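You operate a simulated robot arm through the tools that you are given. There is no shell and no other tool.

You are at the controls of a simulated robot arm. One attempt, no reset.

## Task
Raise the drooping boom to the orange tape mark and lock it.
Fine: its microphone goes on the mark; switch the blue lamp box on before you raise it; turn the knob to SNUG to move the boom, to LOCK at the end; leave the other stands alone.

Only the result counts: the job must be done as asked and must still hold three seconds after the hand-in. Knocking over, shifting, dropping, spilling or breaking anything else fails it.

## Robot
A 7-joint arm with a two-finger parallel gripper, fixed in place. Base frame: the origin is at the foot of the arm, x ahead of it, y to its left, z up. Readings come in m, rad, newtons and seconds.
With the tool pointing down near the work surface it reaches from about 0.1 to 0.66 m from the base axis. Its first joint turns from -1.152 to 1.152 rad. Payload 1.57 kg.
The TCP is the grasp point between the finger pads, 0.03 m short of the fingertips. In the tool frame z runs along the fingers and y along their closing line. The gripper opens to 0.08 m. The fingers are 0.017 m wide and 0.012 m thick; the gripper's body (0.04 by 0.082 m) begins 0.08 m behind the TCP.
Orientation is that of the tool frame in the base frame, as a unit quaternion [x, y, z, w]. With the fingers straight down and closing along the base's y, the tool's x points along the base's -x, its y along +y and its z along -z.

## Interface
- The arm moves only by the tool jog_arm. Its argument "series" is a list of rows, each a list of 7 numbers: the shift along the tool's x, y, z in mm, then the turn, a rotation vector about the tool's x, y, z in rad, then the gripper command, from -1 (shut) to 1 (fully open), values between in proportion. In form: [[tx, ty, tz, wx, wy, wz, gripper], ...]. A call has 1 to 20 rows; each row is the pose to reach, as a shift and turn from the pose commanded when the call began, along the tool's axes at that moment. Each row takes 0.2 s and may step no farther than 0.05 m and 0.15 rad from the row before; otherwise, or with a gripper value out of range, the whole call is refused. A pose out of reach is approached as far as the arm can. The call stops where the force on the tool passes 40 N (or 10 N more than at its start, if that is more) or the arm is blocked; 0.2 s more then pass. Each finger travels about 0.072 m/s and halts on what it meets, pressing with about 28 N; the grip force reading is that of the motor and also rises with nothing between the fingers. The clock runs only during rows and for 0.2 s after the last one: add rows that repeat a pose to give the fingers time. The reply holds the time, the measured pose of the TCP, the force on the tool along the base axes, the opening and the grip force, in the units named above and with some noise, with the torque about the TCP (base axes, N m) and any sound that the robot's microphone picked up.
- Cameras (640 x 400 px; columns grow to the right, rows downward): "scene" is fixed at [0.0259, 0.4207, 1.4108]; the picture's right is [-0.96, -0.29, 0.00], its down [-0.20, 0.64, -0.74] and it looks along [0.22, -0.71, -0.67] (base axes); focal length 283 px, centre (320, 200). "wrist" rides on the gripper at [0.072, -0.007, -0.122] in the tool frame; the picture's right is [0.09, 1.00, 0.00], its down [-0.84, 0.08, -0.54] and it looks along [-0.54, 0.05, 0.84] (tool axes); focal length 238 px, centre (320, 200). There is no depth. A picture from a camera that has moved, and an enlarged one, comes with that camera's place and axes in the base frame and with its lens.
- snapshot(camera): a new picture of that camera. No time passes.
- close_up(camera, box): a new picture of the part [left, top, right, bottom] of that camera's present view, enlarged. No time passes.
- hand_in(): hands the job in; it is judged then, once.

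Places have to be worked out from the pictures, the camera data and where the tool is seen. Open the gripper and draw the arm clear of the work before you hand the job in, unless the task says otherwise.

The tools are called after ">>>" by a JSON object that holds its "method" and its "body". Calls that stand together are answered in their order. jog_arm: Moves the arm, as the interface text tells. Its arguments: {"type":"object","properties":{"series":{"type":"array"}},"required":["series"]} The other tools are called the same way: snapshot (camera) takes a picture; close_up (camera, box) takes an enlarged picture of a part of a camera's view; hand_in () hands the job in.

At the start:

```text
time_s: 0.0
ee_pos: [0.3999, -0.1494, 1.0203]
tool_rot: [-0.001, 1.0, 0.0, 0.0]
contact_force: [0.5, -0.1, 0.1]
torque: [-0.02, -0.03, 0.02]
width: 0.08
grasp_force: 0.0
```

scene: 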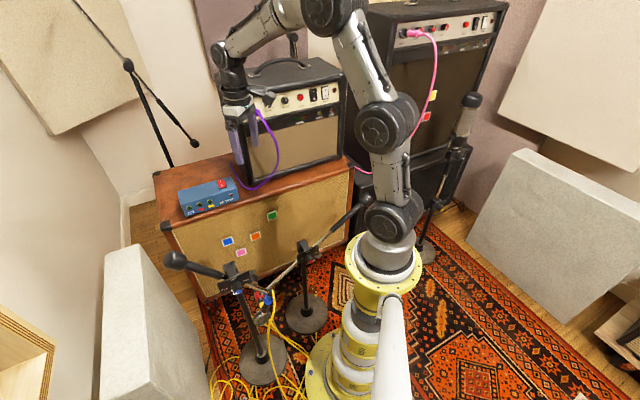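
wrist: 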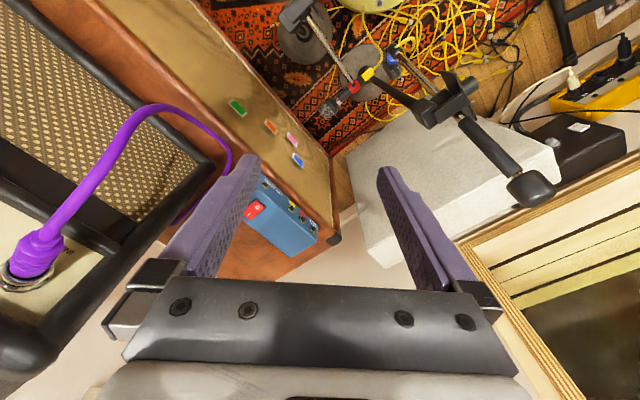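

The scene shows several mic stands near a brown cabinet with a blue box on it and coloured stickers on the cabinet front. I'll enlarge the relevant regions before moving.

>>> {"method": "close_up", "body": {"camera": "scene", "box": [150, 220, 390, 390]}}

>>> {"method": "close_up", "body": {"camera": "scene", "box": [160, 150, 300, 240]}}

>>> {"method": "close_up", "body": {"camera": "wrist", "box": [220, 0, 580, 225]}}

>>> {"method": "close_up", "body": {"camera": "wrist", "box": [210, 80, 350, 260]}}

```text
2.35 times, centred on (270, 305) of scene
camera zoom: at [0.0259, 0.4207, 1.4108], right [-0.96, -0.29, 0.0], down [-0.2, 0.64, -0.74], along [0.22, -0.71, -0.67], focal length 666 px, centre (438, -47)
```

zoom: 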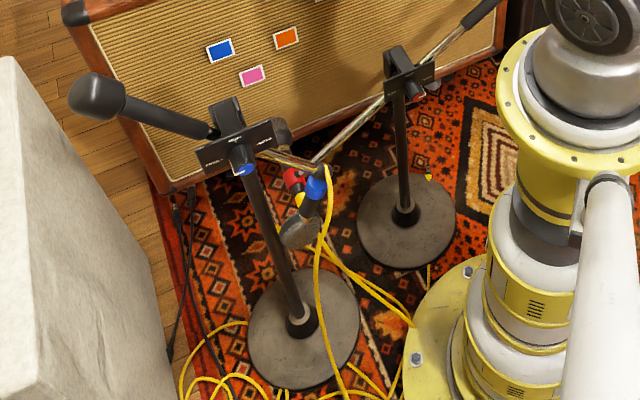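

```text
4.44 times, centred on (230, 195) of scene
camera zoom: at [0.0259, 0.4207, 1.4108], right [-0.96, -0.29, 0.0], down [-0.2, 0.64, -0.74], along [0.22, -0.71, -0.67], focal length 1257 px, centre (720, 222)
```

zoom: 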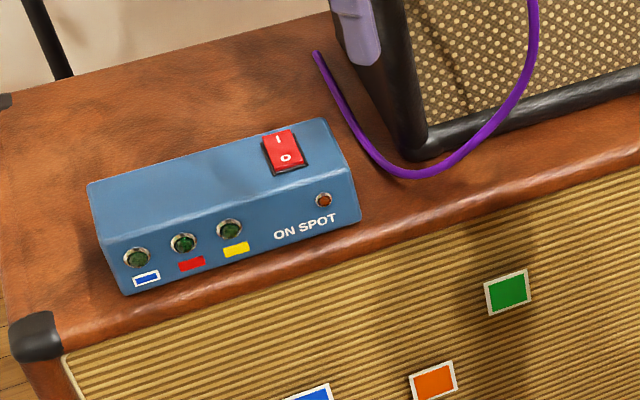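

```text
1.78 times, centred on (400, 112) of wrist
camera zoom: at [0.3294, -0.1556, 1.1411], right [-0.09, 1.0, 0.0], down [0.84, 0.08, 0.54], along [0.54, 0.05, -0.84], focal length 424 px, centre (178, 356)
```

zoom: 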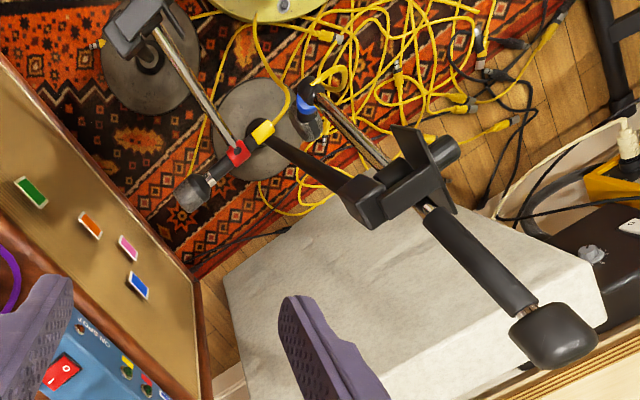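

```text
2.22 times, centred on (280, 170) of wrist
camera zoom: at [0.3294, -0.1556, 1.1411], right [-0.09, 1.0, 0.0], down [0.84, 0.08, 0.54], along [0.54, 0.05, -0.84], focal length 530 px, centre (409, 267)
```

zoom: 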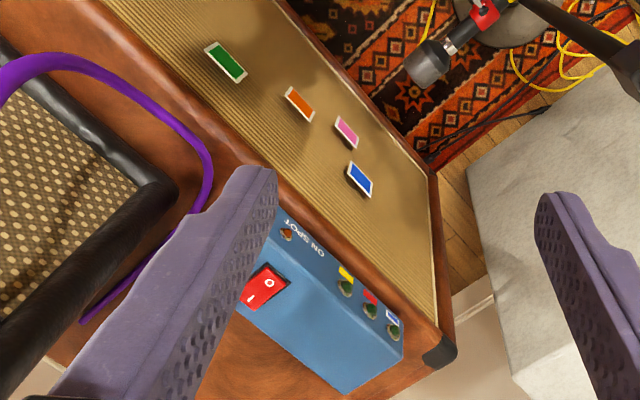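

I need a finer view of the two boom ends with colour bands and of the clutches.

>>> {"method": "close_up", "body": {"camera": "scene", "box": [220, 260, 300, 320]}}

>>> {"method": "close_up", "body": {"camera": "scene", "box": [280, 180, 390, 280]}}

>>> {"method": "close_up", "body": {"camera": "wrist", "box": [280, 20, 420, 130]}}

>>> {"method": "close_up", "body": {"camera": "wrist", "box": [380, 20, 560, 220]}}

>>> {"method": "close_up", "body": {"camera": "scene", "box": [160, 220, 290, 320]}}

>>> {"method": "close_up", "body": {"camera": "scene", "box": [380, 0, 520, 270]}}

```text
6.67 times, centred on (260, 290) of scene
camera zoom: at [0.0259, 0.4207, 1.4108], right [-0.96, -0.29, 0.0], down [-0.2, 0.64, -0.74], along [0.22, -0.71, -0.67], focal length 1886 px, centre (720, -400)
```

zoom: 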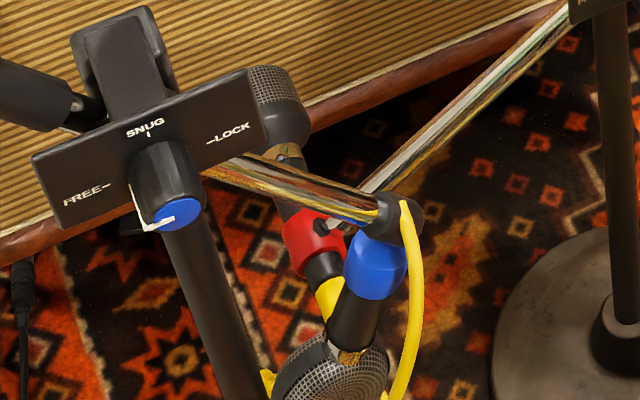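

```text
4.00 times, centred on (335, 230) of scene
camera zoom: at [0.0259, 0.4207, 1.4108], right [-0.96, -0.29, 0.0], down [-0.2, 0.64, -0.74], along [0.22, -0.71, -0.67], focal length 1131 px, centre (260, 80)
```

zoom: 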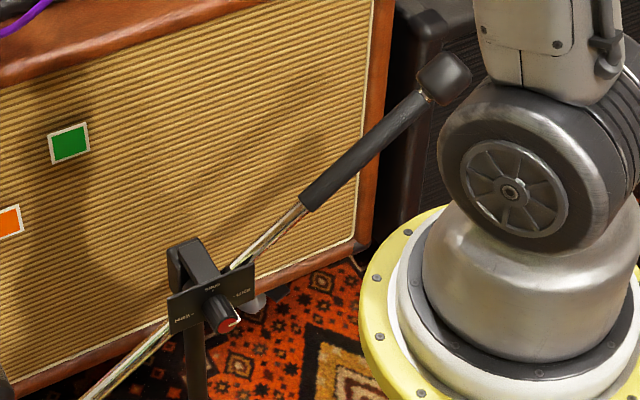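

```text
3.64 times, centred on (350, 75) of wrist
camera zoom: at [0.3294, -0.1556, 1.1411], right [-0.09, 1.0, 0.0], down [0.84, 0.08, 0.54], along [0.54, 0.05, -0.84], focal length 867 px, centre (211, 654)
```

zoom: 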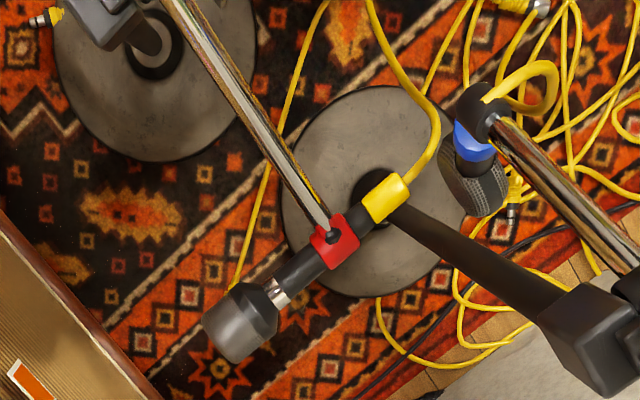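

```text
2.00 times, centred on (470, 120) of wrist
camera zoom: at [0.3294, -0.1556, 1.1411], right [-0.09, 1.0, 0.0], down [0.84, 0.08, 0.54], along [0.54, 0.05, -0.84], focal length 477 px, centre (20, 360)
```

zoom: 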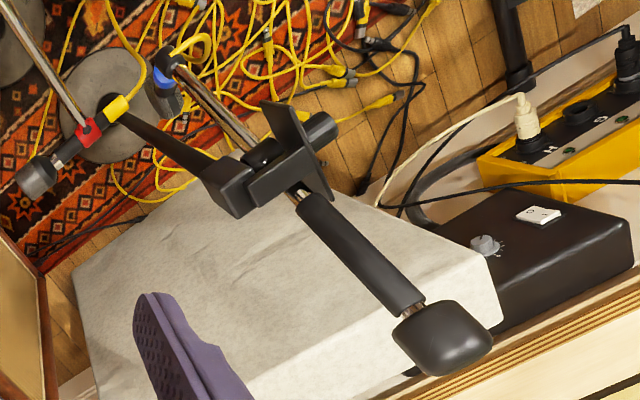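

```text
4.00 times, centred on (225, 270) of scene
camera zoom: at [0.0259, 0.4207, 1.4108], right [-0.96, -0.29, 0.0], down [-0.2, 0.64, -0.74], along [0.22, -0.71, -0.67], focal length 1131 px, centre (700, -80)
```

zoom: 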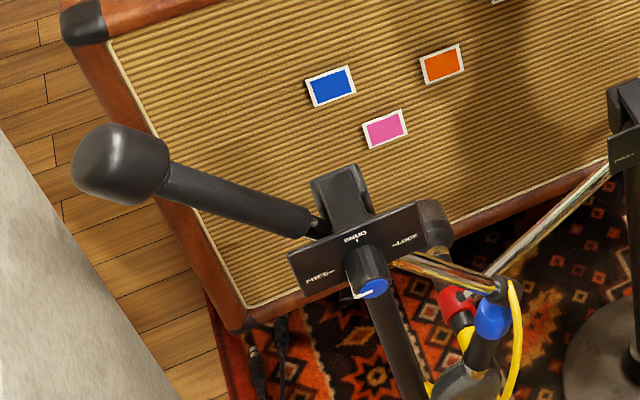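

```text
1.48 times, centred on (450, 135) of scene
camera zoom: at [0.0259, 0.4207, 1.4108], right [-0.96, -0.29, 0.0], down [-0.2, 0.64, -0.74], along [0.22, -0.71, -0.67], focal length 419 px, centre (127, 296)
```

zoom: 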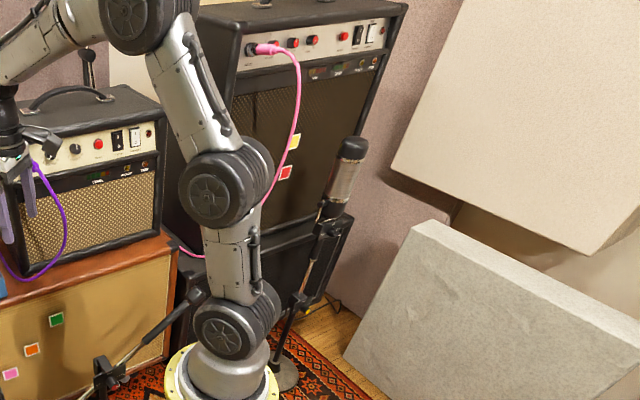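

Stand A (blue sleeve) and stand B (red sleeve) both have FREE–SNUG–LOCK panels. I'll look at the right-hand stand, the big amp's stickers and the left-hand stand before deciding which boom is meant.

>>> {"method": "close_up", "body": {"camera": "scene", "box": [390, 80, 500, 180]}}

>>> {"method": "close_up", "body": {"camera": "scene", "box": [390, 160, 480, 280]}}

>>> {"method": "close_up", "body": {"camera": "scene", "box": [70, 0, 230, 180]}}

>>> {"method": "close_up", "body": {"camera": "scene", "box": [225, 275, 265, 310]}}

>>> {"method": "close_up", "body": {"camera": "scene", "box": [315, 235, 350, 270]}}

>>> {"method": "close_up", "body": {"camera": "scene", "box": [210, 200, 300, 270]}}

```text
4.00 times, centred on (445, 130) of scene
camera zoom: at [0.0259, 0.4207, 1.4108], right [-0.96, -0.29, 0.0], down [-0.2, 0.64, -0.74], along [0.22, -0.71, -0.67], focal length 1131 px, centre (-180, 480)
```

zoom: 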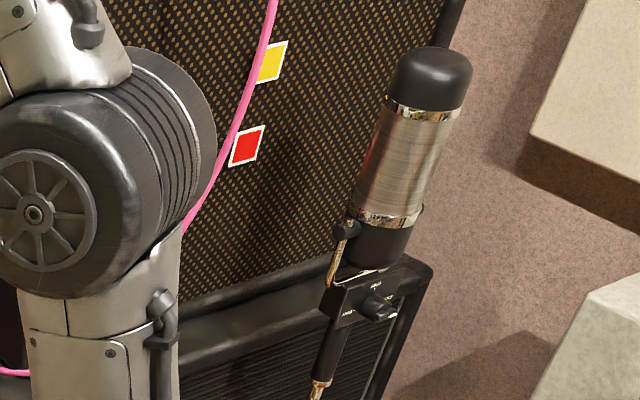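

```text
3.33 times, centred on (435, 220) of scene
camera zoom: at [0.0259, 0.4207, 1.4108], right [-0.96, -0.29, 0.0], down [-0.2, 0.64, -0.74], along [0.22, -0.71, -0.67], focal length 943 px, centre (-63, 133)
```

zoom: 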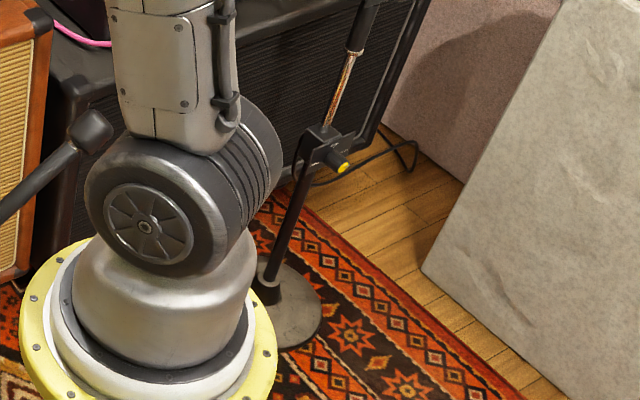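

```text
2.22 times, centred on (150, 90) of scene
camera zoom: at [0.0259, 0.4207, 1.4108], right [-0.96, -0.29, 0.0], down [-0.2, 0.64, -0.74], along [0.22, -0.71, -0.67], focal length 629 px, centre (698, 444)
```

zoom: 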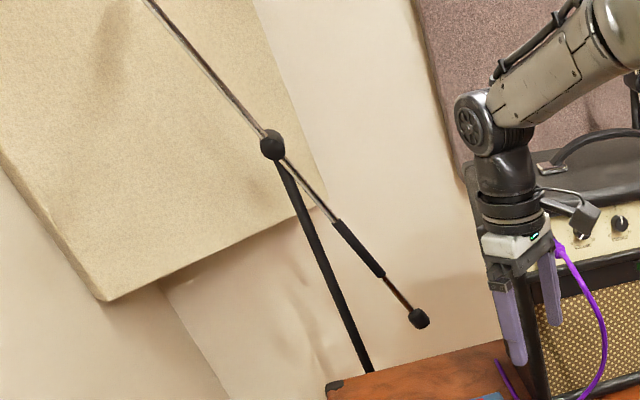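

```text
11.43 times, centred on (245, 292) of scene
camera zoom: at [0.0259, 0.4207, 1.4108], right [-0.96, -0.29, 0.0], down [-0.2, 0.64, -0.74], along [0.22, -0.71, -0.67], focal length 3233 px, centre (1177, -857)
```

zoom: 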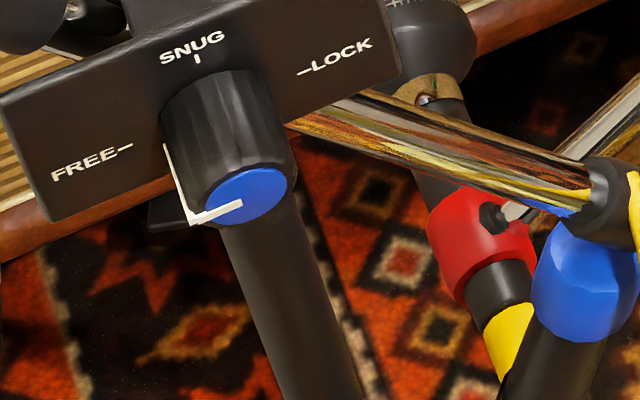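

```text
11.43 times, centred on (332, 252) of scene
camera zoom: at [0.0259, 0.4207, 1.4108], right [-0.96, -0.29, 0.0], down [-0.2, 0.64, -0.74], along [0.22, -0.71, -0.67], focal length 3233 px, centre (177, -400)
```

zoom: 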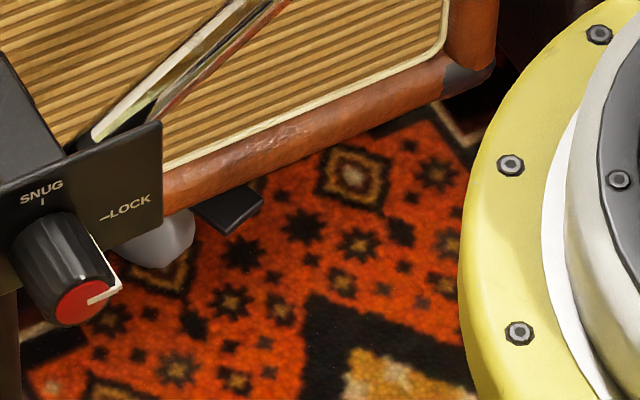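

```text
5.71 times, centred on (255, 235) of scene
camera zoom: at [0.0259, 0.4207, 1.4108], right [-0.96, -0.29, 0.0], down [-0.2, 0.64, -0.74], along [0.22, -0.71, -0.67], focal length 1616 px, centre (691, 0)
```

zoom: 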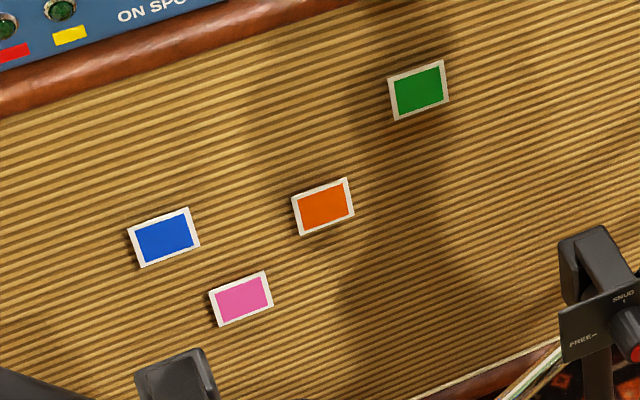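

The blue-banded stand (knob on FREE) is the drooping boom: its mic swings in a plane parallel to the cabinet face and the orange mark lies on its arc. Red is already on LOCK, so I leave it alone. The switch on the blue box is at about (0.63, -0.27, 0.745), so I move the closed gripper nearer, tilted outward, to look at it with the wrist camera.

>>> {"method": "jog_arm", "body": {"series": [[-28, -8, 10, 0.016, -0.079, 0.079, -1], [-56, -16, 20, 0.032, -0.158, 0.158, -1], [-84, -24, 30, 0.048, -0.237, 0.237, -1], [-112, -32, 40, 0.064, -0.316, 0.316, -1], [-140, -40, 50, 0.08, -0.394, 0.394, -1], [-140, -40, 50, 0.08, -0.394, 0.394, -1]]}}

>>> {"method": "snapshot", "body": {"camera": "wrist"}}

>>> {"method": "snapshot", "body": {"camera": "scene"}}

```text
time_s: 1.4
ee_pos: [0.542, -0.1866, 0.9685]
tool_rot: [0.194, 0.96, -0.04, 0.196]
contact_force: [0.1, -0.7, -0.2]
torque: [0.02, -0.04, -0.02]
width: 0.0
grasp_force: 21.6
```

```text
taken
camera wrist: at [0.4353, -0.1484, 1.0517], right [0.31, 0.95, -0.04], down [0.55, -0.15, 0.83], along [0.78, -0.28, -0.56], focal length 238 px, centre (320, 200)
```

wrist: 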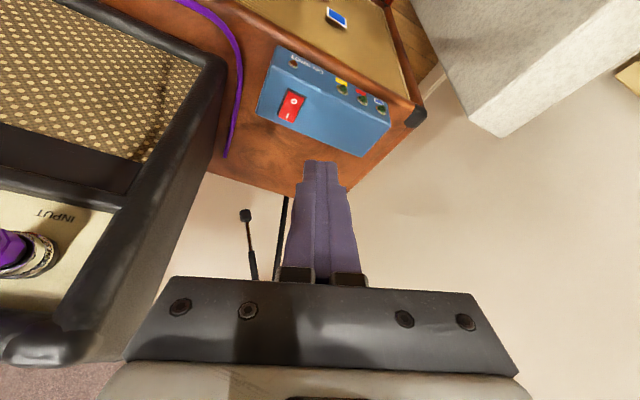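

```text
taken
```

scene: 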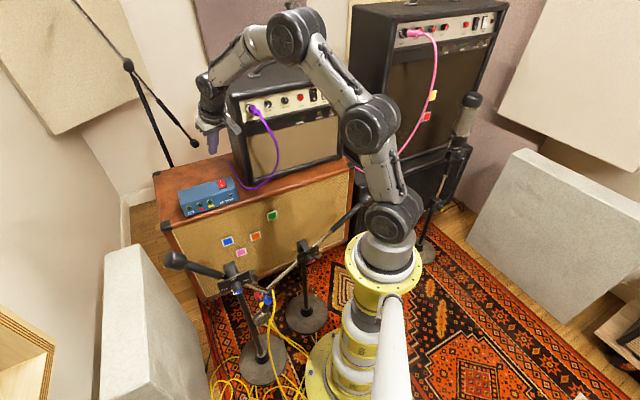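

The box is clear below the fingertips. I enlarge the switch and lamps to see the rocker's state.

>>> {"method": "close_up", "body": {"camera": "wrist", "box": [245, 30, 405, 160]}}

>>> {"method": "close_up", "body": {"camera": "wrist", "box": [270, 75, 320, 130]}}

>>> {"method": "close_up", "body": {"camera": "scene", "box": [170, 165, 250, 220]}}

```text
3.08 times, centred on (325, 95) of wrist
camera zoom: at [0.4353, -0.1484, 1.0517], right [0.31, 0.95, -0.04], down [0.55, -0.15, 0.83], along [0.78, -0.28, -0.56], focal length 733 px, centre (305, 523)
```

zoom: 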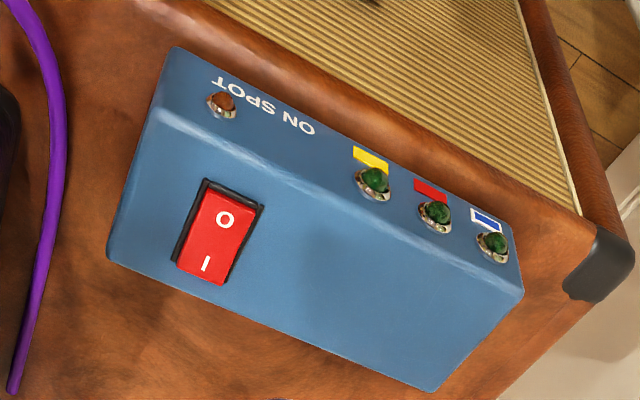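

```text
7.27 times, centred on (295, 102) of wrist
camera zoom: at [0.4353, -0.1484, 1.0517], right [0.31, 0.95, -0.04], down [0.55, -0.15, 0.83], along [0.78, -0.28, -0.56], focal length 1734 px, centre (502, 909)
```

zoom: 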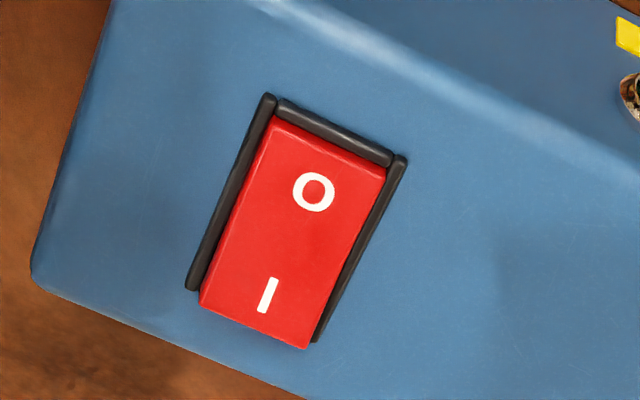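

```text
7.27 times, centred on (210, 192) of scene
camera zoom: at [0.0259, 0.4207, 1.4108], right [-0.96, -0.29, 0.0], down [-0.2, 0.64, -0.74], along [0.22, -0.71, -0.67], focal length 2057 px, centre (1120, 254)
```

zoom: 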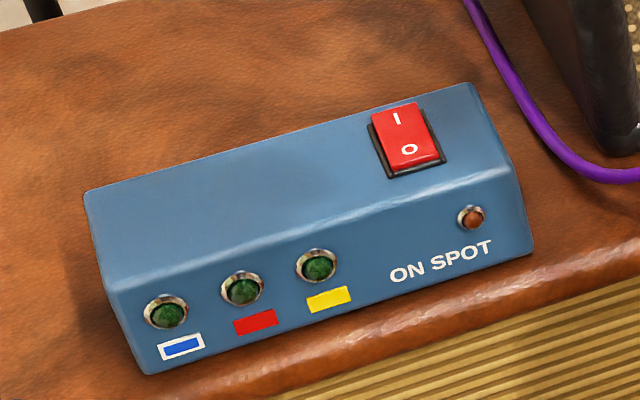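

The O half is pressed in and the I half stands proud, so the box is off; the I end is at about (0.64, -0.282, 0.735). I move the closed fingertips to hover about 4 cm above the I end.

>>> {"method": "jog_arm", "body": {"series": [[-8, -10, 39, 0, 0, 0, -1], [-16, -20, 78, 0, 0, 0, -1], [-24, -30, 117, 0, 0, 0, -1], [-32, -40, 156, 0, 0, 0, -1], [-41, -49, 195, 0, 0, 0, -1], [-41, -49, 195, 0, 0, 0, -1]]}}

>>> {"method": "snapshot", "body": {"camera": "wrist"}}

>>> {"method": "close_up", "body": {"camera": "scene", "box": [170, 110, 270, 220]}}

```text
time_s: 2.8
ee_pos: [0.6258, -0.28, 0.8074]
tool_rot: [0.194, 0.961, -0.039, 0.195]
contact_force: [-0.4, -0.3, 0.3]
torque: [0.03, 0.01, -0.03]
width: 0.0001
grasp_force: 21.0
```

```text
taken
camera wrist: at [0.5197, -0.242, 0.8904], right [0.31, 0.95, -0.04], down [0.55, -0.15, 0.82], along [0.78, -0.27, -0.56], focal length 238 px, centre (320, 200)
```

wrist: 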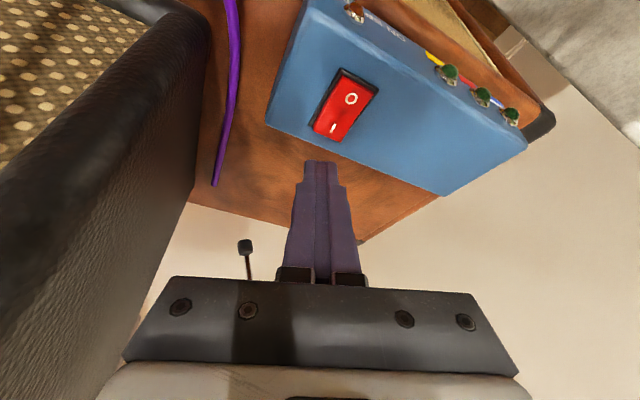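

```text
3.64 times, centred on (220, 165) of scene
camera zoom: at [0.0259, 0.4207, 1.4108], right [-0.96, -0.29, 0.0], down [-0.2, 0.64, -0.74], along [0.22, -0.71, -0.67], focal length 1029 px, centre (684, 327)
```

zoom: 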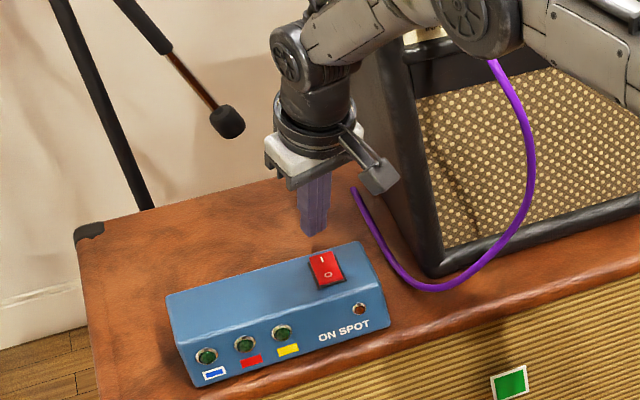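

Triangulating between the two wrist views puts the I label at about (0.627, -0.272, 0.751); the fingertip is slightly past it. I correct sideways and go down to about 5 mm above it.

>>> {"method": "jog_arm", "body": {"series": [[3, 7, -1, 0, 0, 0, -1], [7, 7, 8, 0, 0, 0, -1], [11, 7, 17, 0, 0, 0, -1], [11, 7, 17, 0, 0, 0, -1]]}}

>>> {"method": "close_up", "body": {"camera": "wrist", "box": [240, 60, 420, 220]}}

>>> {"method": "close_up", "body": {"camera": "scene", "box": [180, 130, 260, 210]}}

```text
time_s: 3.8
ee_pos: [0.6258, -0.2706, 0.7848]
tool_rot: [0.194, 0.961, -0.038, 0.194]
contact_force: [0.6, 0.8, -0.1]
torque: [0.0, 0.01, 0.0]
width: 0.0
grasp_force: 21.6
```

```text
2.50 times, centred on (330, 140) of wrist
camera zoom: at [0.5189, -0.233, 0.87], right [0.31, 0.95, -0.04], down [0.55, -0.15, 0.82], along [0.78, -0.27, -0.56], focal length 596 px, centre (295, 350)
```

zoom: 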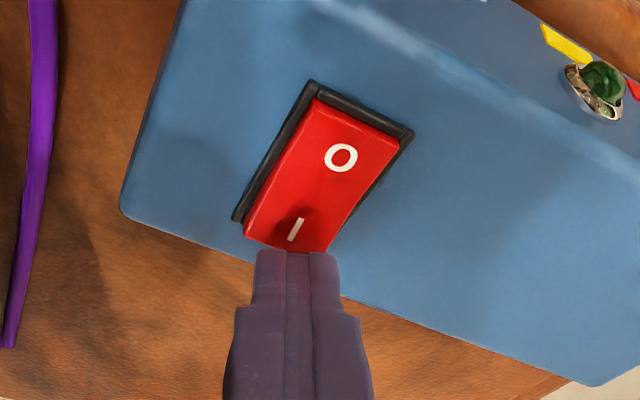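

```text
5.00 times, centred on (220, 170) of scene
camera zoom: at [0.0259, 0.4207, 1.4108], right [-0.96, -0.29, 0.0], down [-0.2, 0.64, -0.74], along [0.22, -0.71, -0.67], focal length 1414 px, centre (820, 350)
```

zoom: 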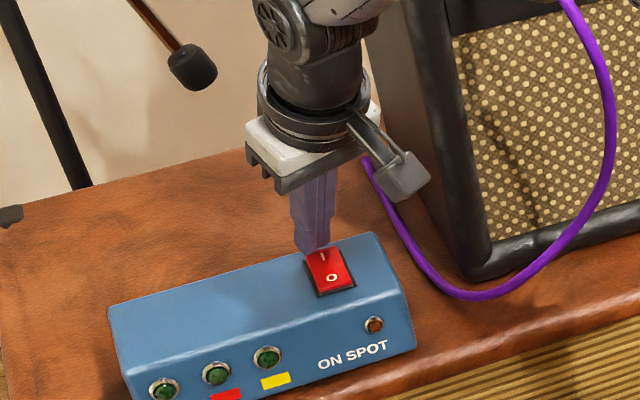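

The fingertip is lined up over the I end with a few mm to go. I press straight down in small steps, watching force and sound.

>>> {"method": "jog_arm", "body": {"series": [[1.6, 0, 3.7, 0, 0, 0, -1], [2.3, 0, 5.5, 0, 0, 0, -1], [3.1, 0, 7.4, 0, 0, 0, -1], [3.9, 0, 9.2, 0, 0, 0, -1], [4.7, 0, 11.1, 0, 0, 0, -1]]}}

>>> {"method": "close_up", "body": {"camera": "wrist", "box": [240, 0, 440, 220]}}

>>> {"method": "close_up", "body": {"camera": "scene", "box": [160, 130, 260, 230]}}

```text
time_s: 5.0
ee_pos: [0.6273, -0.2707, 0.7784]
tool_rot: [0.194, 0.96, -0.04, 0.2]
contact_force: [-6.4, -0.2, 24.7]
torque: [0.06, 0.08, -0.01]
width: 0.0
grasp_force: 21.6
heard: click
```

```text
1.82 times, centred on (340, 110) of wrist
camera zoom: at [0.5202, -0.2322, 0.8622], right [0.31, 0.95, -0.04], down [0.54, -0.14, 0.83], along [0.78, -0.28, -0.56], focal length 433 px, centre (284, 364)
```

zoom: 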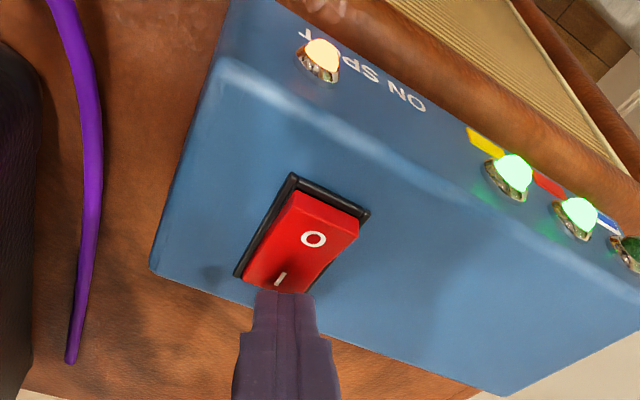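

```text
4.00 times, centred on (210, 180) of scene
camera zoom: at [0.0253, 0.4209, 1.4108], right [-0.96, -0.29, 0.0], down [-0.19, 0.64, -0.74], along [0.22, -0.71, -0.67], focal length 1131 px, centre (760, 280)
```

zoom: 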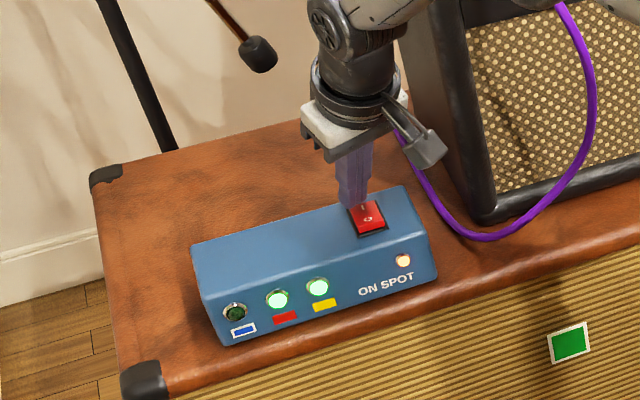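

Click heard, the ON SPOT indicator and red/yellow lamps lit: the box is on. I lift straight off the switch and verify that it stays on.

>>> {"method": "jog_arm", "body": {"series": [[-3, 0, -7, 0, 0, 0, -1], [-10, 0, -26, 0, 0, 0, -1], [-22, 0, -56, 0, 0, 0, -1], [-38, 10, -95, 0, 0, 0, -1], [-55, 20, -135, 0, 0, 0, -1], [-55, 20, -135, 0, 0, 0, -1]]}}

>>> {"method": "snapshot", "body": {"camera": "wrist"}}

>>> {"method": "close_up", "body": {"camera": "scene", "box": [160, 130, 260, 230]}}

```text
time_s: 6.4
ee_pos: [0.6304, -0.2485, 0.9218]
tool_rot: [0.195, 0.961, -0.039, 0.194]
contact_force: [-0.7, 0.2, -1.2]
torque: [-0.01, 0.0, -0.01]
width: 0.0001
grasp_force: 21.5
```

```text
taken
camera wrist: at [0.5241, -0.2111, 1.0052], right [0.31, 0.95, -0.04], down [0.55, -0.15, 0.82], along [0.78, -0.27, -0.57], focal length 238 px, centre (320, 200)
```

wrist: 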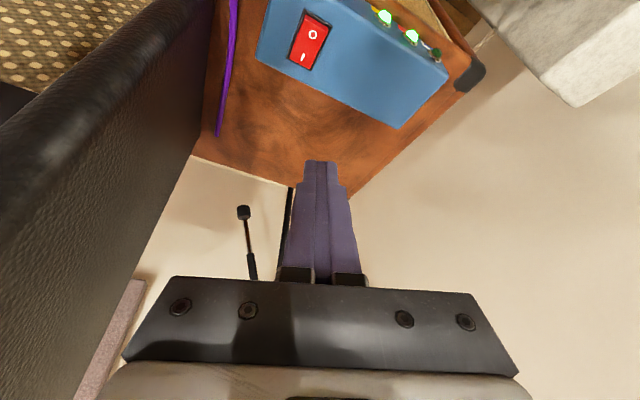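

```text
4.00 times, centred on (210, 180) of scene
camera zoom: at [0.0259, 0.4207, 1.4108], right [-0.96, -0.29, 0.0], down [-0.2, 0.64, -0.74], along [0.22, -0.71, -0.67], focal length 1131 px, centre (760, 280)
```

zoom: 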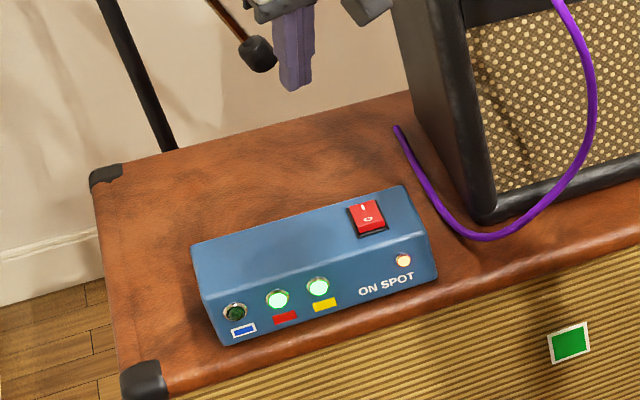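

The box stays on after release. Now I carry the arm up and back over toward the blue stand, to look at its clutch and knob from the front.

>>> {"method": "jog_arm", "body": {"series": [[32, 19, -30, 0, 0, 0, 0.5], [63, 38, -60, 0, 0, 0, 0.5], [95, 57, -89, 0, 0, 0, 0.5], [127, 76, -119, 0, 0, 0, 0.5], [158, 95, -148, 0, 0, 0, 0.5], [190, 115, -178, 0, 0, 0, 0.5], [230, 137, -178, 0.034, -0.054, 0.05, 0.5], [271, 160, -178, 0.067, -0.108, 0.1, 0.5], [311, 183, -178, 0.1, -0.163, 0.15, 0.5], [352, 205, -178, 0.135, -0.217, 0.2, 0.5], [393, 228, -178, 0.168, -0.271, 0.25, 0.5], [433, 250, -178, 0.202, -0.325, 0.3, 0.5], [474, 273, -178, 0.236, -0.379, 0.351, 0.5], [474, 273, -178, 0.236, -0.379, 0.351, 0.5]]}}

>>> {"method": "snapshot", "body": {"camera": "wrist"}}

>>> {"method": "snapshot", "body": {"camera": "scene"}}

```text
time_s: 9.4
ee_pos: [0.2688, 0.1981, 0.8977]
tool_rot: [0.368, 0.847, -0.152, 0.351]
contact_force: [0.8, 0.6, 0.0]
torque: [0.0, -0.02, 0.01]
width: 0.0599
grasp_force: 0.1
```

```text
taken
camera wrist: at [0.1718, 0.2942, 0.9337], right [0.68, 0.73, -0.07], down [0.2, -0.1, 0.97], along [0.7, -0.68, -0.21], focal length 238 px, centre (320, 200)
```

wrist: 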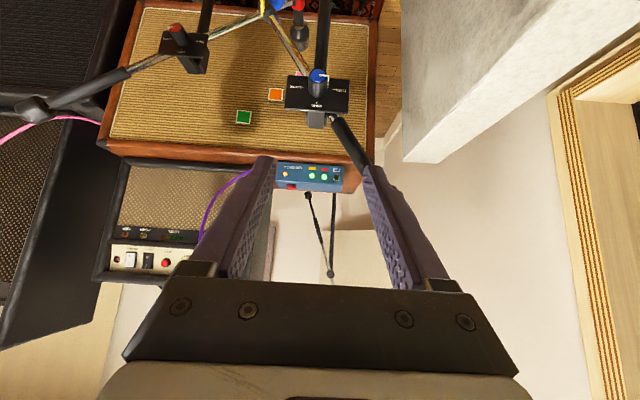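

```text
taken
```

scene: 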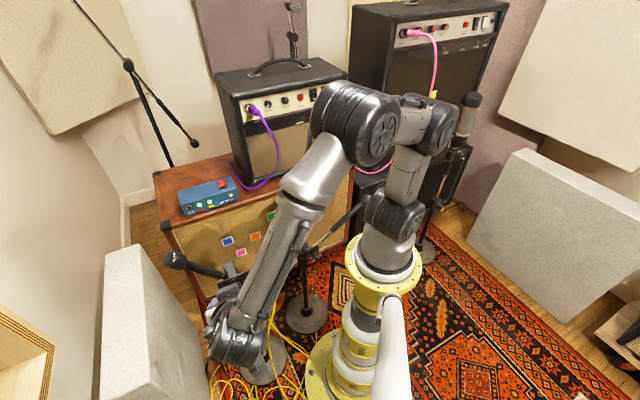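

Good view (upside down) of the blue stand's clutch from the front. I enlarge the panel and knob to measure them.

>>> {"method": "close_up", "body": {"camera": "wrist", "box": [265, 40, 375, 140]}}

>>> {"method": "close_up", "body": {"camera": "wrist", "box": [90, 0, 390, 200]}}

>>> {"method": "close_up", "body": {"camera": "scene", "box": [150, 220, 310, 380]}}

```text
4.00 times, centred on (320, 90) of wrist
camera zoom: at [0.1718, 0.2942, 0.9337], right [0.68, 0.73, -0.07], down [0.2, -0.1, 0.97], along [0.7, -0.68, -0.21], focal length 953 px, centre (320, 640)
```

zoom: 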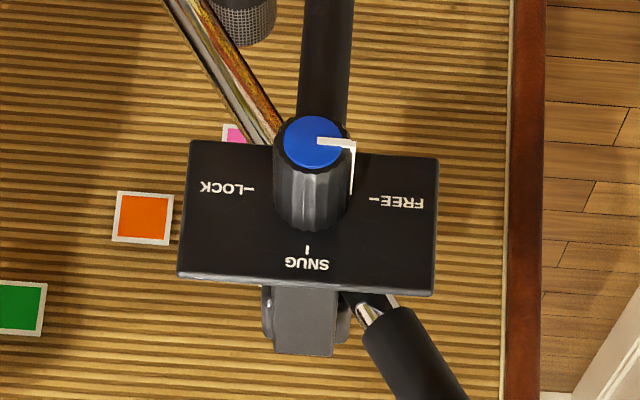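

```text
2.00 times, centred on (240, 100) of wrist
camera zoom: at [0.1718, 0.2942, 0.9337], right [0.68, 0.73, -0.07], down [0.2, -0.1, 0.97], along [0.7, -0.68, -0.21], focal length 477 px, centre (480, 400)
```

zoom: 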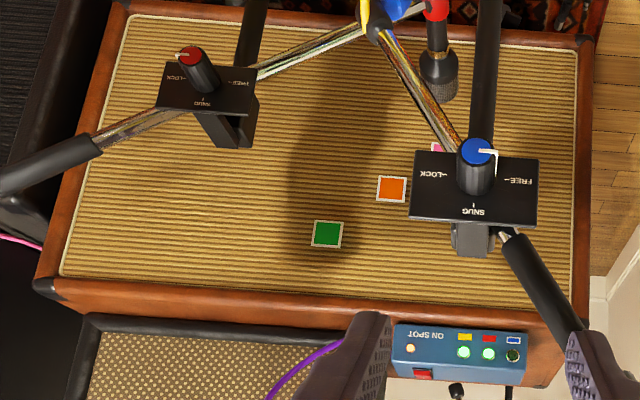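

```text
2.50 times, centred on (230, 300) of scene
camera zoom: at [0.0259, 0.4207, 1.4108], right [-0.96, -0.29, 0.0], down [-0.2, 0.64, -0.74], along [0.22, -0.71, -0.67], focal length 707 px, centre (545, -50)
```

zoom: 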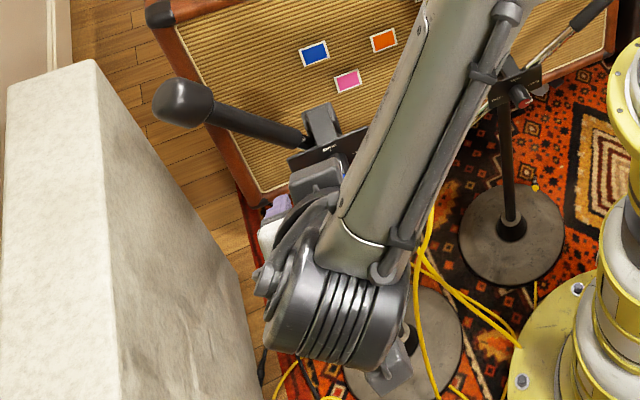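

The knob pointer is on FREE; knob cap centre is about (0.353, 0.1005, 0.713), with its axis horizontal toward the scene camera, about 25 mm diameter and 30 mm long. I level the tool along the knob axis and move to a standoff in front of it.

>>> {"method": "jog_arm", "body": {"series": [[14, -1, 21, 0, -0.131, 0, 0.5], [28, -2, 42, 0, -0.262, 0, 0.5], [41, -4, 63, 0, -0.393, 0, 0.5], [55, -5, 84, 0, -0.524, 0, 0.5], [69, -6, 105, 0, -0.655, 0, 0.5], [82, -7, 126, 0, -0.785, 0, 0.5], [82, -7, 126, 0, -0.785, 0, 0.5]]}}

>>> {"method": "snapshot", "body": {"camera": "wrist"}}

>>> {"method": "snapshot", "body": {"camera": "scene"}}

```text
time_s: 11.0
ee_pos: [0.3099, 0.16, 0.7514]
tool_rot: [0.282, 0.649, -0.281, 0.649]
contact_force: [-0.1, 0.5, 0.0]
torque: [-0.01, -0.01, 0.01]
width: 0.0597
grasp_force: 0.1
out of reach, approached as far as the arm can: row 1, 2, 3, 4, 5, 6, 7
```

```text
taken
camera wrist: at [0.2232, 0.244, 0.6791], right [0.73, 0.68, -0.09], down [-0.31, 0.45, 0.84], along [0.61, -0.58, 0.54], focal length 238 px, centre (320, 200)
```

wrist: 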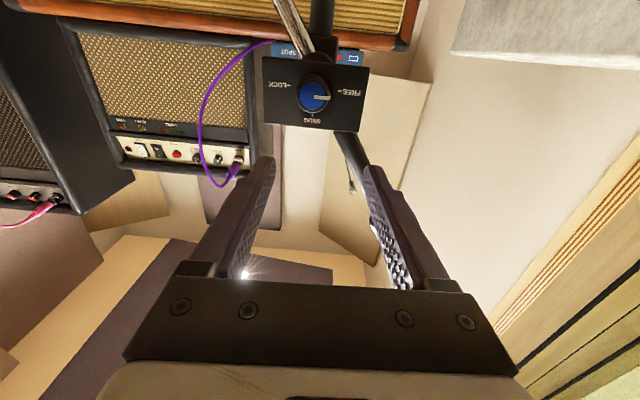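

```text
taken
```

scene: 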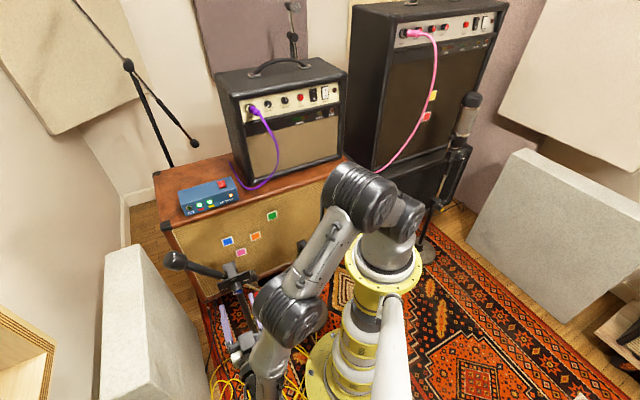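

The tool is level along the knob axis, and the face is nearly square-on, though the commanded spot was slightly beyond reach. I zoom in to measure the knob more precisely from here.

>>> {"method": "close_up", "body": {"camera": "wrist", "box": [250, 30, 390, 140]}}

>>> {"method": "close_up", "body": {"camera": "scene", "box": [150, 220, 350, 400]}}

```text
3.64 times, centred on (320, 85) of wrist
camera zoom: at [0.2232, 0.244, 0.6791], right [0.73, 0.68, -0.09], down [-0.31, 0.45, 0.84], along [0.61, -0.58, 0.54], focal length 867 px, centre (320, 618)
```

zoom: 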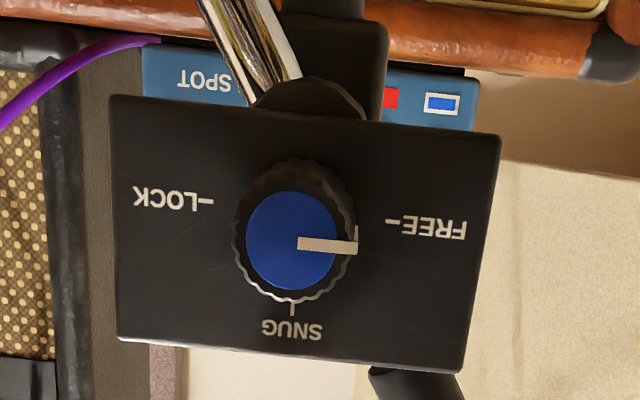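

```text
2.22 times, centred on (250, 310) of scene
camera zoom: at [0.0259, 0.4207, 1.4108], right [-0.96, -0.29, 0.0], down [-0.2, 0.64, -0.74], along [0.22, -0.71, -0.67], focal length 629 px, centre (476, -44)
```

zoom: 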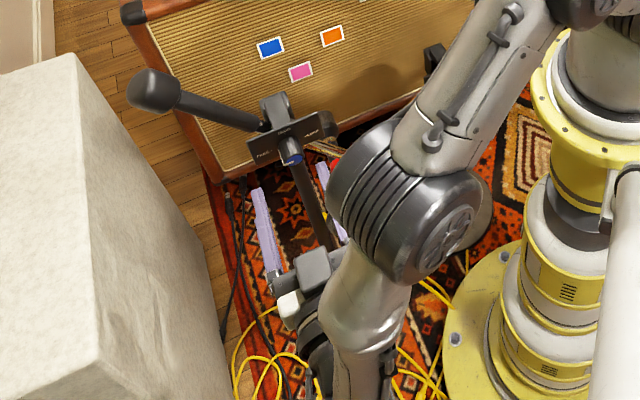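

Two views agree: cap centre (0.355, 0.099, 0.711), panel 27 mm behind it, and the knob axis parallel to the tool's z. I drop to knob height and move partway in, checking where the arm actually goes.

>>> {"method": "jog_arm", "body": {"series": [[20, 1, 15, 0, 0, 0, 0.5], [40, 2, 30, 0, 0, 0, 0.5], [40, 2, 30, 0, 0, 0, 0.5]]}}

>>> {"method": "snapshot", "body": {"camera": "wrist"}}

```text
time_s: 11.8
ee_pos: [0.3336, 0.1366, 0.7117]
tool_rot: [0.282, 0.649, -0.282, 0.648]
contact_force: [-0.5, 0.5, 0.2]
torque: [0.01, 0.0, -0.02]
width: 0.06
grasp_force: 0.1
```

```text
taken
camera wrist: at [0.2459, 0.2211, 0.6398], right [0.73, 0.68, -0.09], down [-0.31, 0.45, 0.84], along [0.61, -0.58, 0.54], focal length 238 px, centre (320, 200)
```

wrist: 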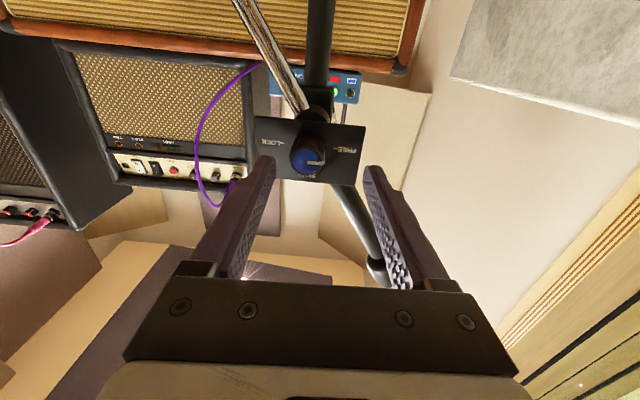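

The arm is within reach here, 42 mm short of the cap and 10 mm off sideways. I centre on the axis and, still short of the knob, test how far the wrist can roll clockwise.

>>> {"method": "jog_arm", "body": {"series": [[0.7, -10, 0, 0, 0, 0, 0.5], [0.7, -10, 0, 0, 0, 0.14, 0.5], [0.7, -10, 0, 0, 0, 0.28, 0.5], [0.7, -10, 0, 0, 0, 0.42, 0.5], [0.7, -10, 0, 0, 0, 0.56, 0.5], [0.7, -10, 0, 0, 0, 0.7, 0.5], [0.7, -10, 0, 0, 0, 0.84, 0.5], [0.7, -10, 0, 0, 0, 0.98, 0.5], [0.7, -10, 0, 0, 0, 1.12, 0.5], [0.7, -10, 0, 0, 0, 1.26, 0.5], [0.7, -10, 0, 0, 0, 1.4, 0.5], [0.7, -10, 0, 0, 0, 1.54, 0.5], [0.7, -10, 0, 0, 0, 1.65, 0.5], [0.7, -10, 0, 0, 0, 1.65, 0.5]]}}

>>> {"method": "snapshot", "body": {"camera": "wrist"}}

>>> {"method": "snapshot", "body": {"camera": "scene"}}

```text
time_s: 14.8
ee_pos: [0.4734, 0.1848, 1.1518]
tool_rot: [0.651, 0.356, 0.19, 0.643]
contact_force: [-0.4, 0.1, -0.3]
torque: [0.02, -0.03, 0.03]
width: 0.06
grasp_force: 0.0
out of reach, approached as far as the arm can: row 3, 4, 5, 6, 7, 8, 9, 10, 11, 12, 13, 14
```

```text
taken
camera wrist: at [0.4355, 0.3218, 1.1428], right [0.28, 0.15, 0.95], down [-0.93, -0.21, 0.31], along [0.24, -0.97, 0.08], focal length 238 px, centre (320, 200)
```

wrist: 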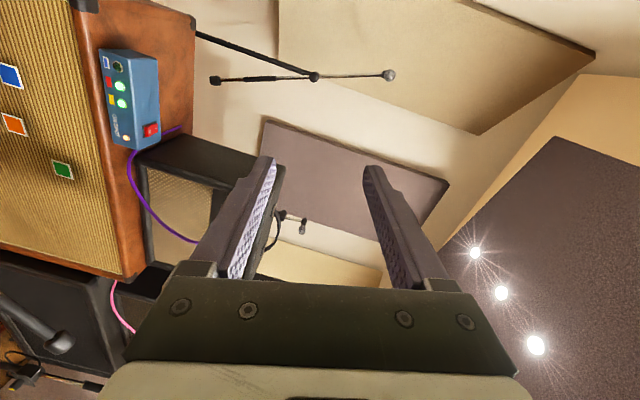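

```text
taken
```

scene: 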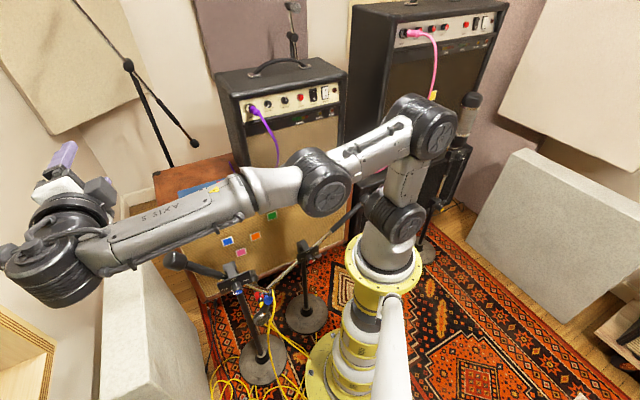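

The roll ran past a wrist limit and the arm swung away upward; it met nothing (forces near zero, stands look unmoved). Rolling the other way should be free, so from this high, clear spot I roll back counter-clockwise and check the stand.

>>> {"method": "jog_arm", "body": {"series": [[0, 0, 0, 0, 0, -0.14, 0.5], [0, 0, 0, 0, 0, -0.28, 0.5], [0, 0, 0, 0, 0, -0.42, 0.5], [0, 0, 0, 0, 0, -0.56, 0.5], [0, 0, 0, 0, 0, -0.7, 0.5], [0, 0, 0, 0, 0, -0.84, 0.5], [0, 0, 0, 0, 0, -0.98, 0.5], [0, 0, 0, 0, 0, -1.12, 0.5]]}}

>>> {"method": "snapshot", "body": {"camera": "scene"}}

>>> {"method": "snapshot", "body": {"camera": "wrist"}}

```text
time_s: 16.6
ee_pos: [0.4765, 0.1812, 1.1286]
tool_rot: [0.361, 0.648, -0.181, 0.646]
contact_force: [0.1, 0.0, -0.3]
torque: [-0.02, 0.01, -0.01]
width: 0.0602
grasp_force: 0.1
```

```text
taken
```

scene: 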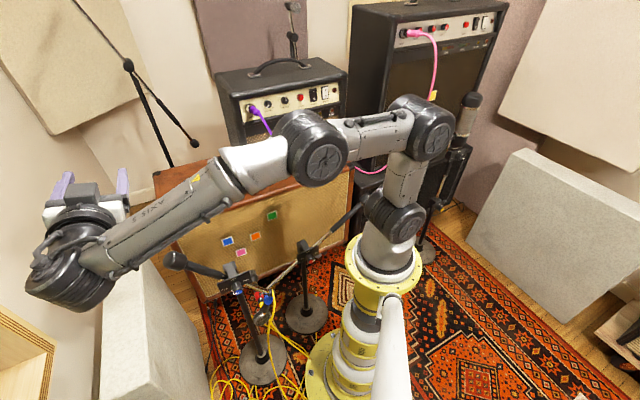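

```text
taken
camera wrist: at [0.3939, 0.2792, 1.0694], right [0.71, 0.69, 0.14], down [-0.41, 0.24, 0.88], along [0.58, -0.68, 0.45], focal length 238 px, centre (320, 200)
```

wrist: 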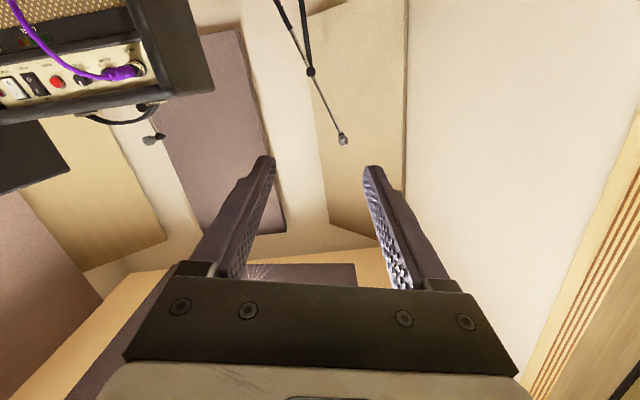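

All stands are still in place. I continue rolling counter-clockwise while coming back over toward the front of the knob, staying high.

>>> {"method": "jog_arm", "body": {"series": [[10.4, -16.1, -9, 0.0087, -0.0078, -0.1433, 0.5], [20.8, -32.2, -18, 0.0173, -0.0155, -0.2866, 0.5], [31.1, -48.2, -27, 0.026, -0.0233, -0.4298, 0.5], [41.5, -64.3, -36, 0.0347, -0.0311, -0.5731, 0.5], [51.9, -80.4, -45, 0.0434, -0.0389, -0.7164, 0.5], [62.3, -96.5, -54, 0.052, -0.0466, -0.8597, 0.5], [72.7, -112.6, -63, 0.0607, -0.0544, -1.003, 0.5], [83, -128.6, -72, 0.0694, -0.0622, -1.1462, 0.5], [93.4, -144.7, -81, 0.078, -0.0699, -1.2895, 0.5], [103.8, -160.8, -90, 0.0867, -0.0777, -1.4328, 0.5], [103.8, -160.8, -90, 0.0867, -0.0777, -1.4328, 0.5]]}}

>>> {"method": "snapshot", "body": {"camera": "scene"}}

>>> {"method": "snapshot", "body": {"camera": "wrist"}}

```text
time_s: 19.0
ee_pos: [0.3105, 0.1596, 0.9958]
tool_rot: [-0.134, 0.695, -0.598, 0.376]
contact_force: [-0.6, 1.2, 0.2]
torque: [0.01, 0.02, -0.01]
width: 0.0599
grasp_force: 0.1
```

```text
taken
```

scene: 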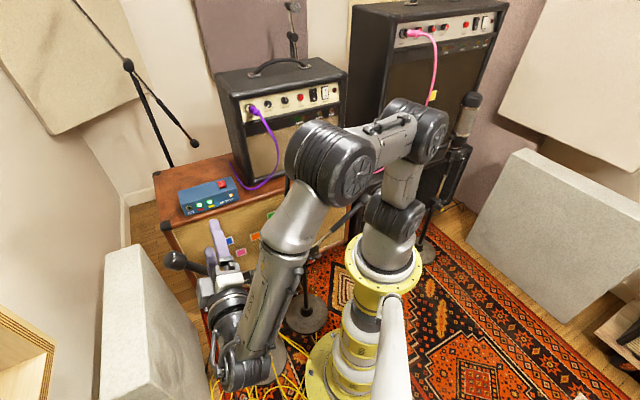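

```text
taken
camera wrist: at [0.178, 0.2009, 0.976], right [0.2, 0.19, -0.96], down [0.22, 0.95, 0.23], along [0.95, -0.26, 0.15], focal length 238 px, centre (320, 200)
```

wrist: 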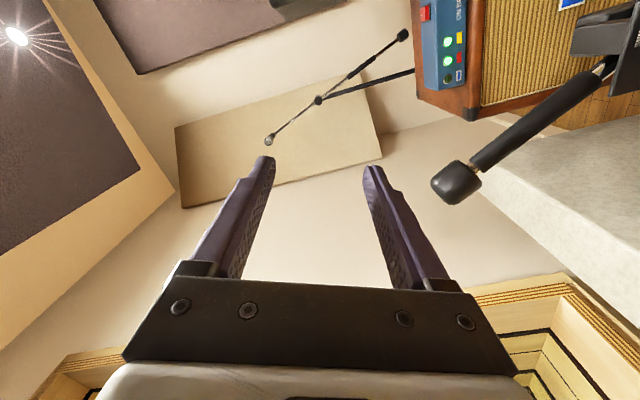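

The roll to this side is within reach. I roll a bit further and descend to a standoff about 60 mm in front of the knob.

>>> {"method": "jog_arm", "body": {"series": [[13.9, 32.8, 1.6, 0, 0, -0.1, 0.5], [27.8, 65.6, 3.2, 0, 0, -0.2, 0.5], [41.8, 98.3, 4.7, 0, 0, -0.3, 0.5], [55.7, 131.1, 6.3, 0, 0, -0.4, 0.5], [69.6, 163.9, 7.9, 0, 0, -0.5, 0.5], [83.5, 196.7, 9.5, 0, 0, -0.6, 0.5], [97.5, 229.4, 11, 0, 0, -0.7, 0.5], [111.4, 262.2, 12.6, 0, 0, -0.8, 0.5], [111.4, 262.2, 12.6, 0, 0, -0.8, 0.5]]}}

>>> {"method": "snapshot", "body": {"camera": "wrist"}}

>>> {"method": "snapshot", "body": {"camera": "scene"}}

```text
time_s: 21.0
ee_pos: [0.3164, 0.1433, 0.7115]
tool_rot: [0.393, -0.588, 0.698, -0.113]
contact_force: [-0.4, -0.7, -0.6]
torque: [0.01, 0.02, 0.0]
width: 0.06
grasp_force: 0.1
```

```text
taken
camera wrist: at [0.1889, 0.1883, 0.7464], right [-0.36, -0.34, -0.87], down [0.16, 0.89, -0.42], along [0.92, -0.29, -0.27], focal length 238 px, centre (320, 200)
```

wrist: 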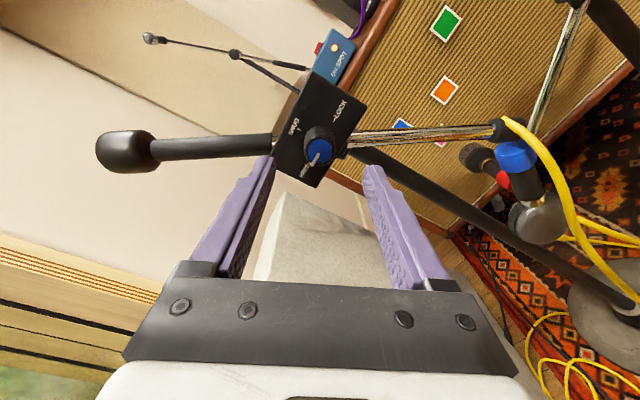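

```text
taken
```

scene: 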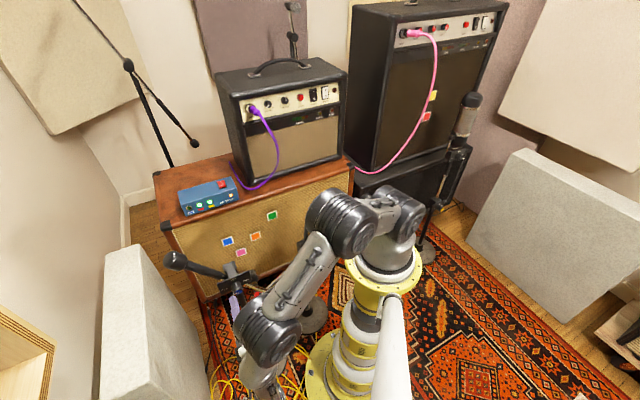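

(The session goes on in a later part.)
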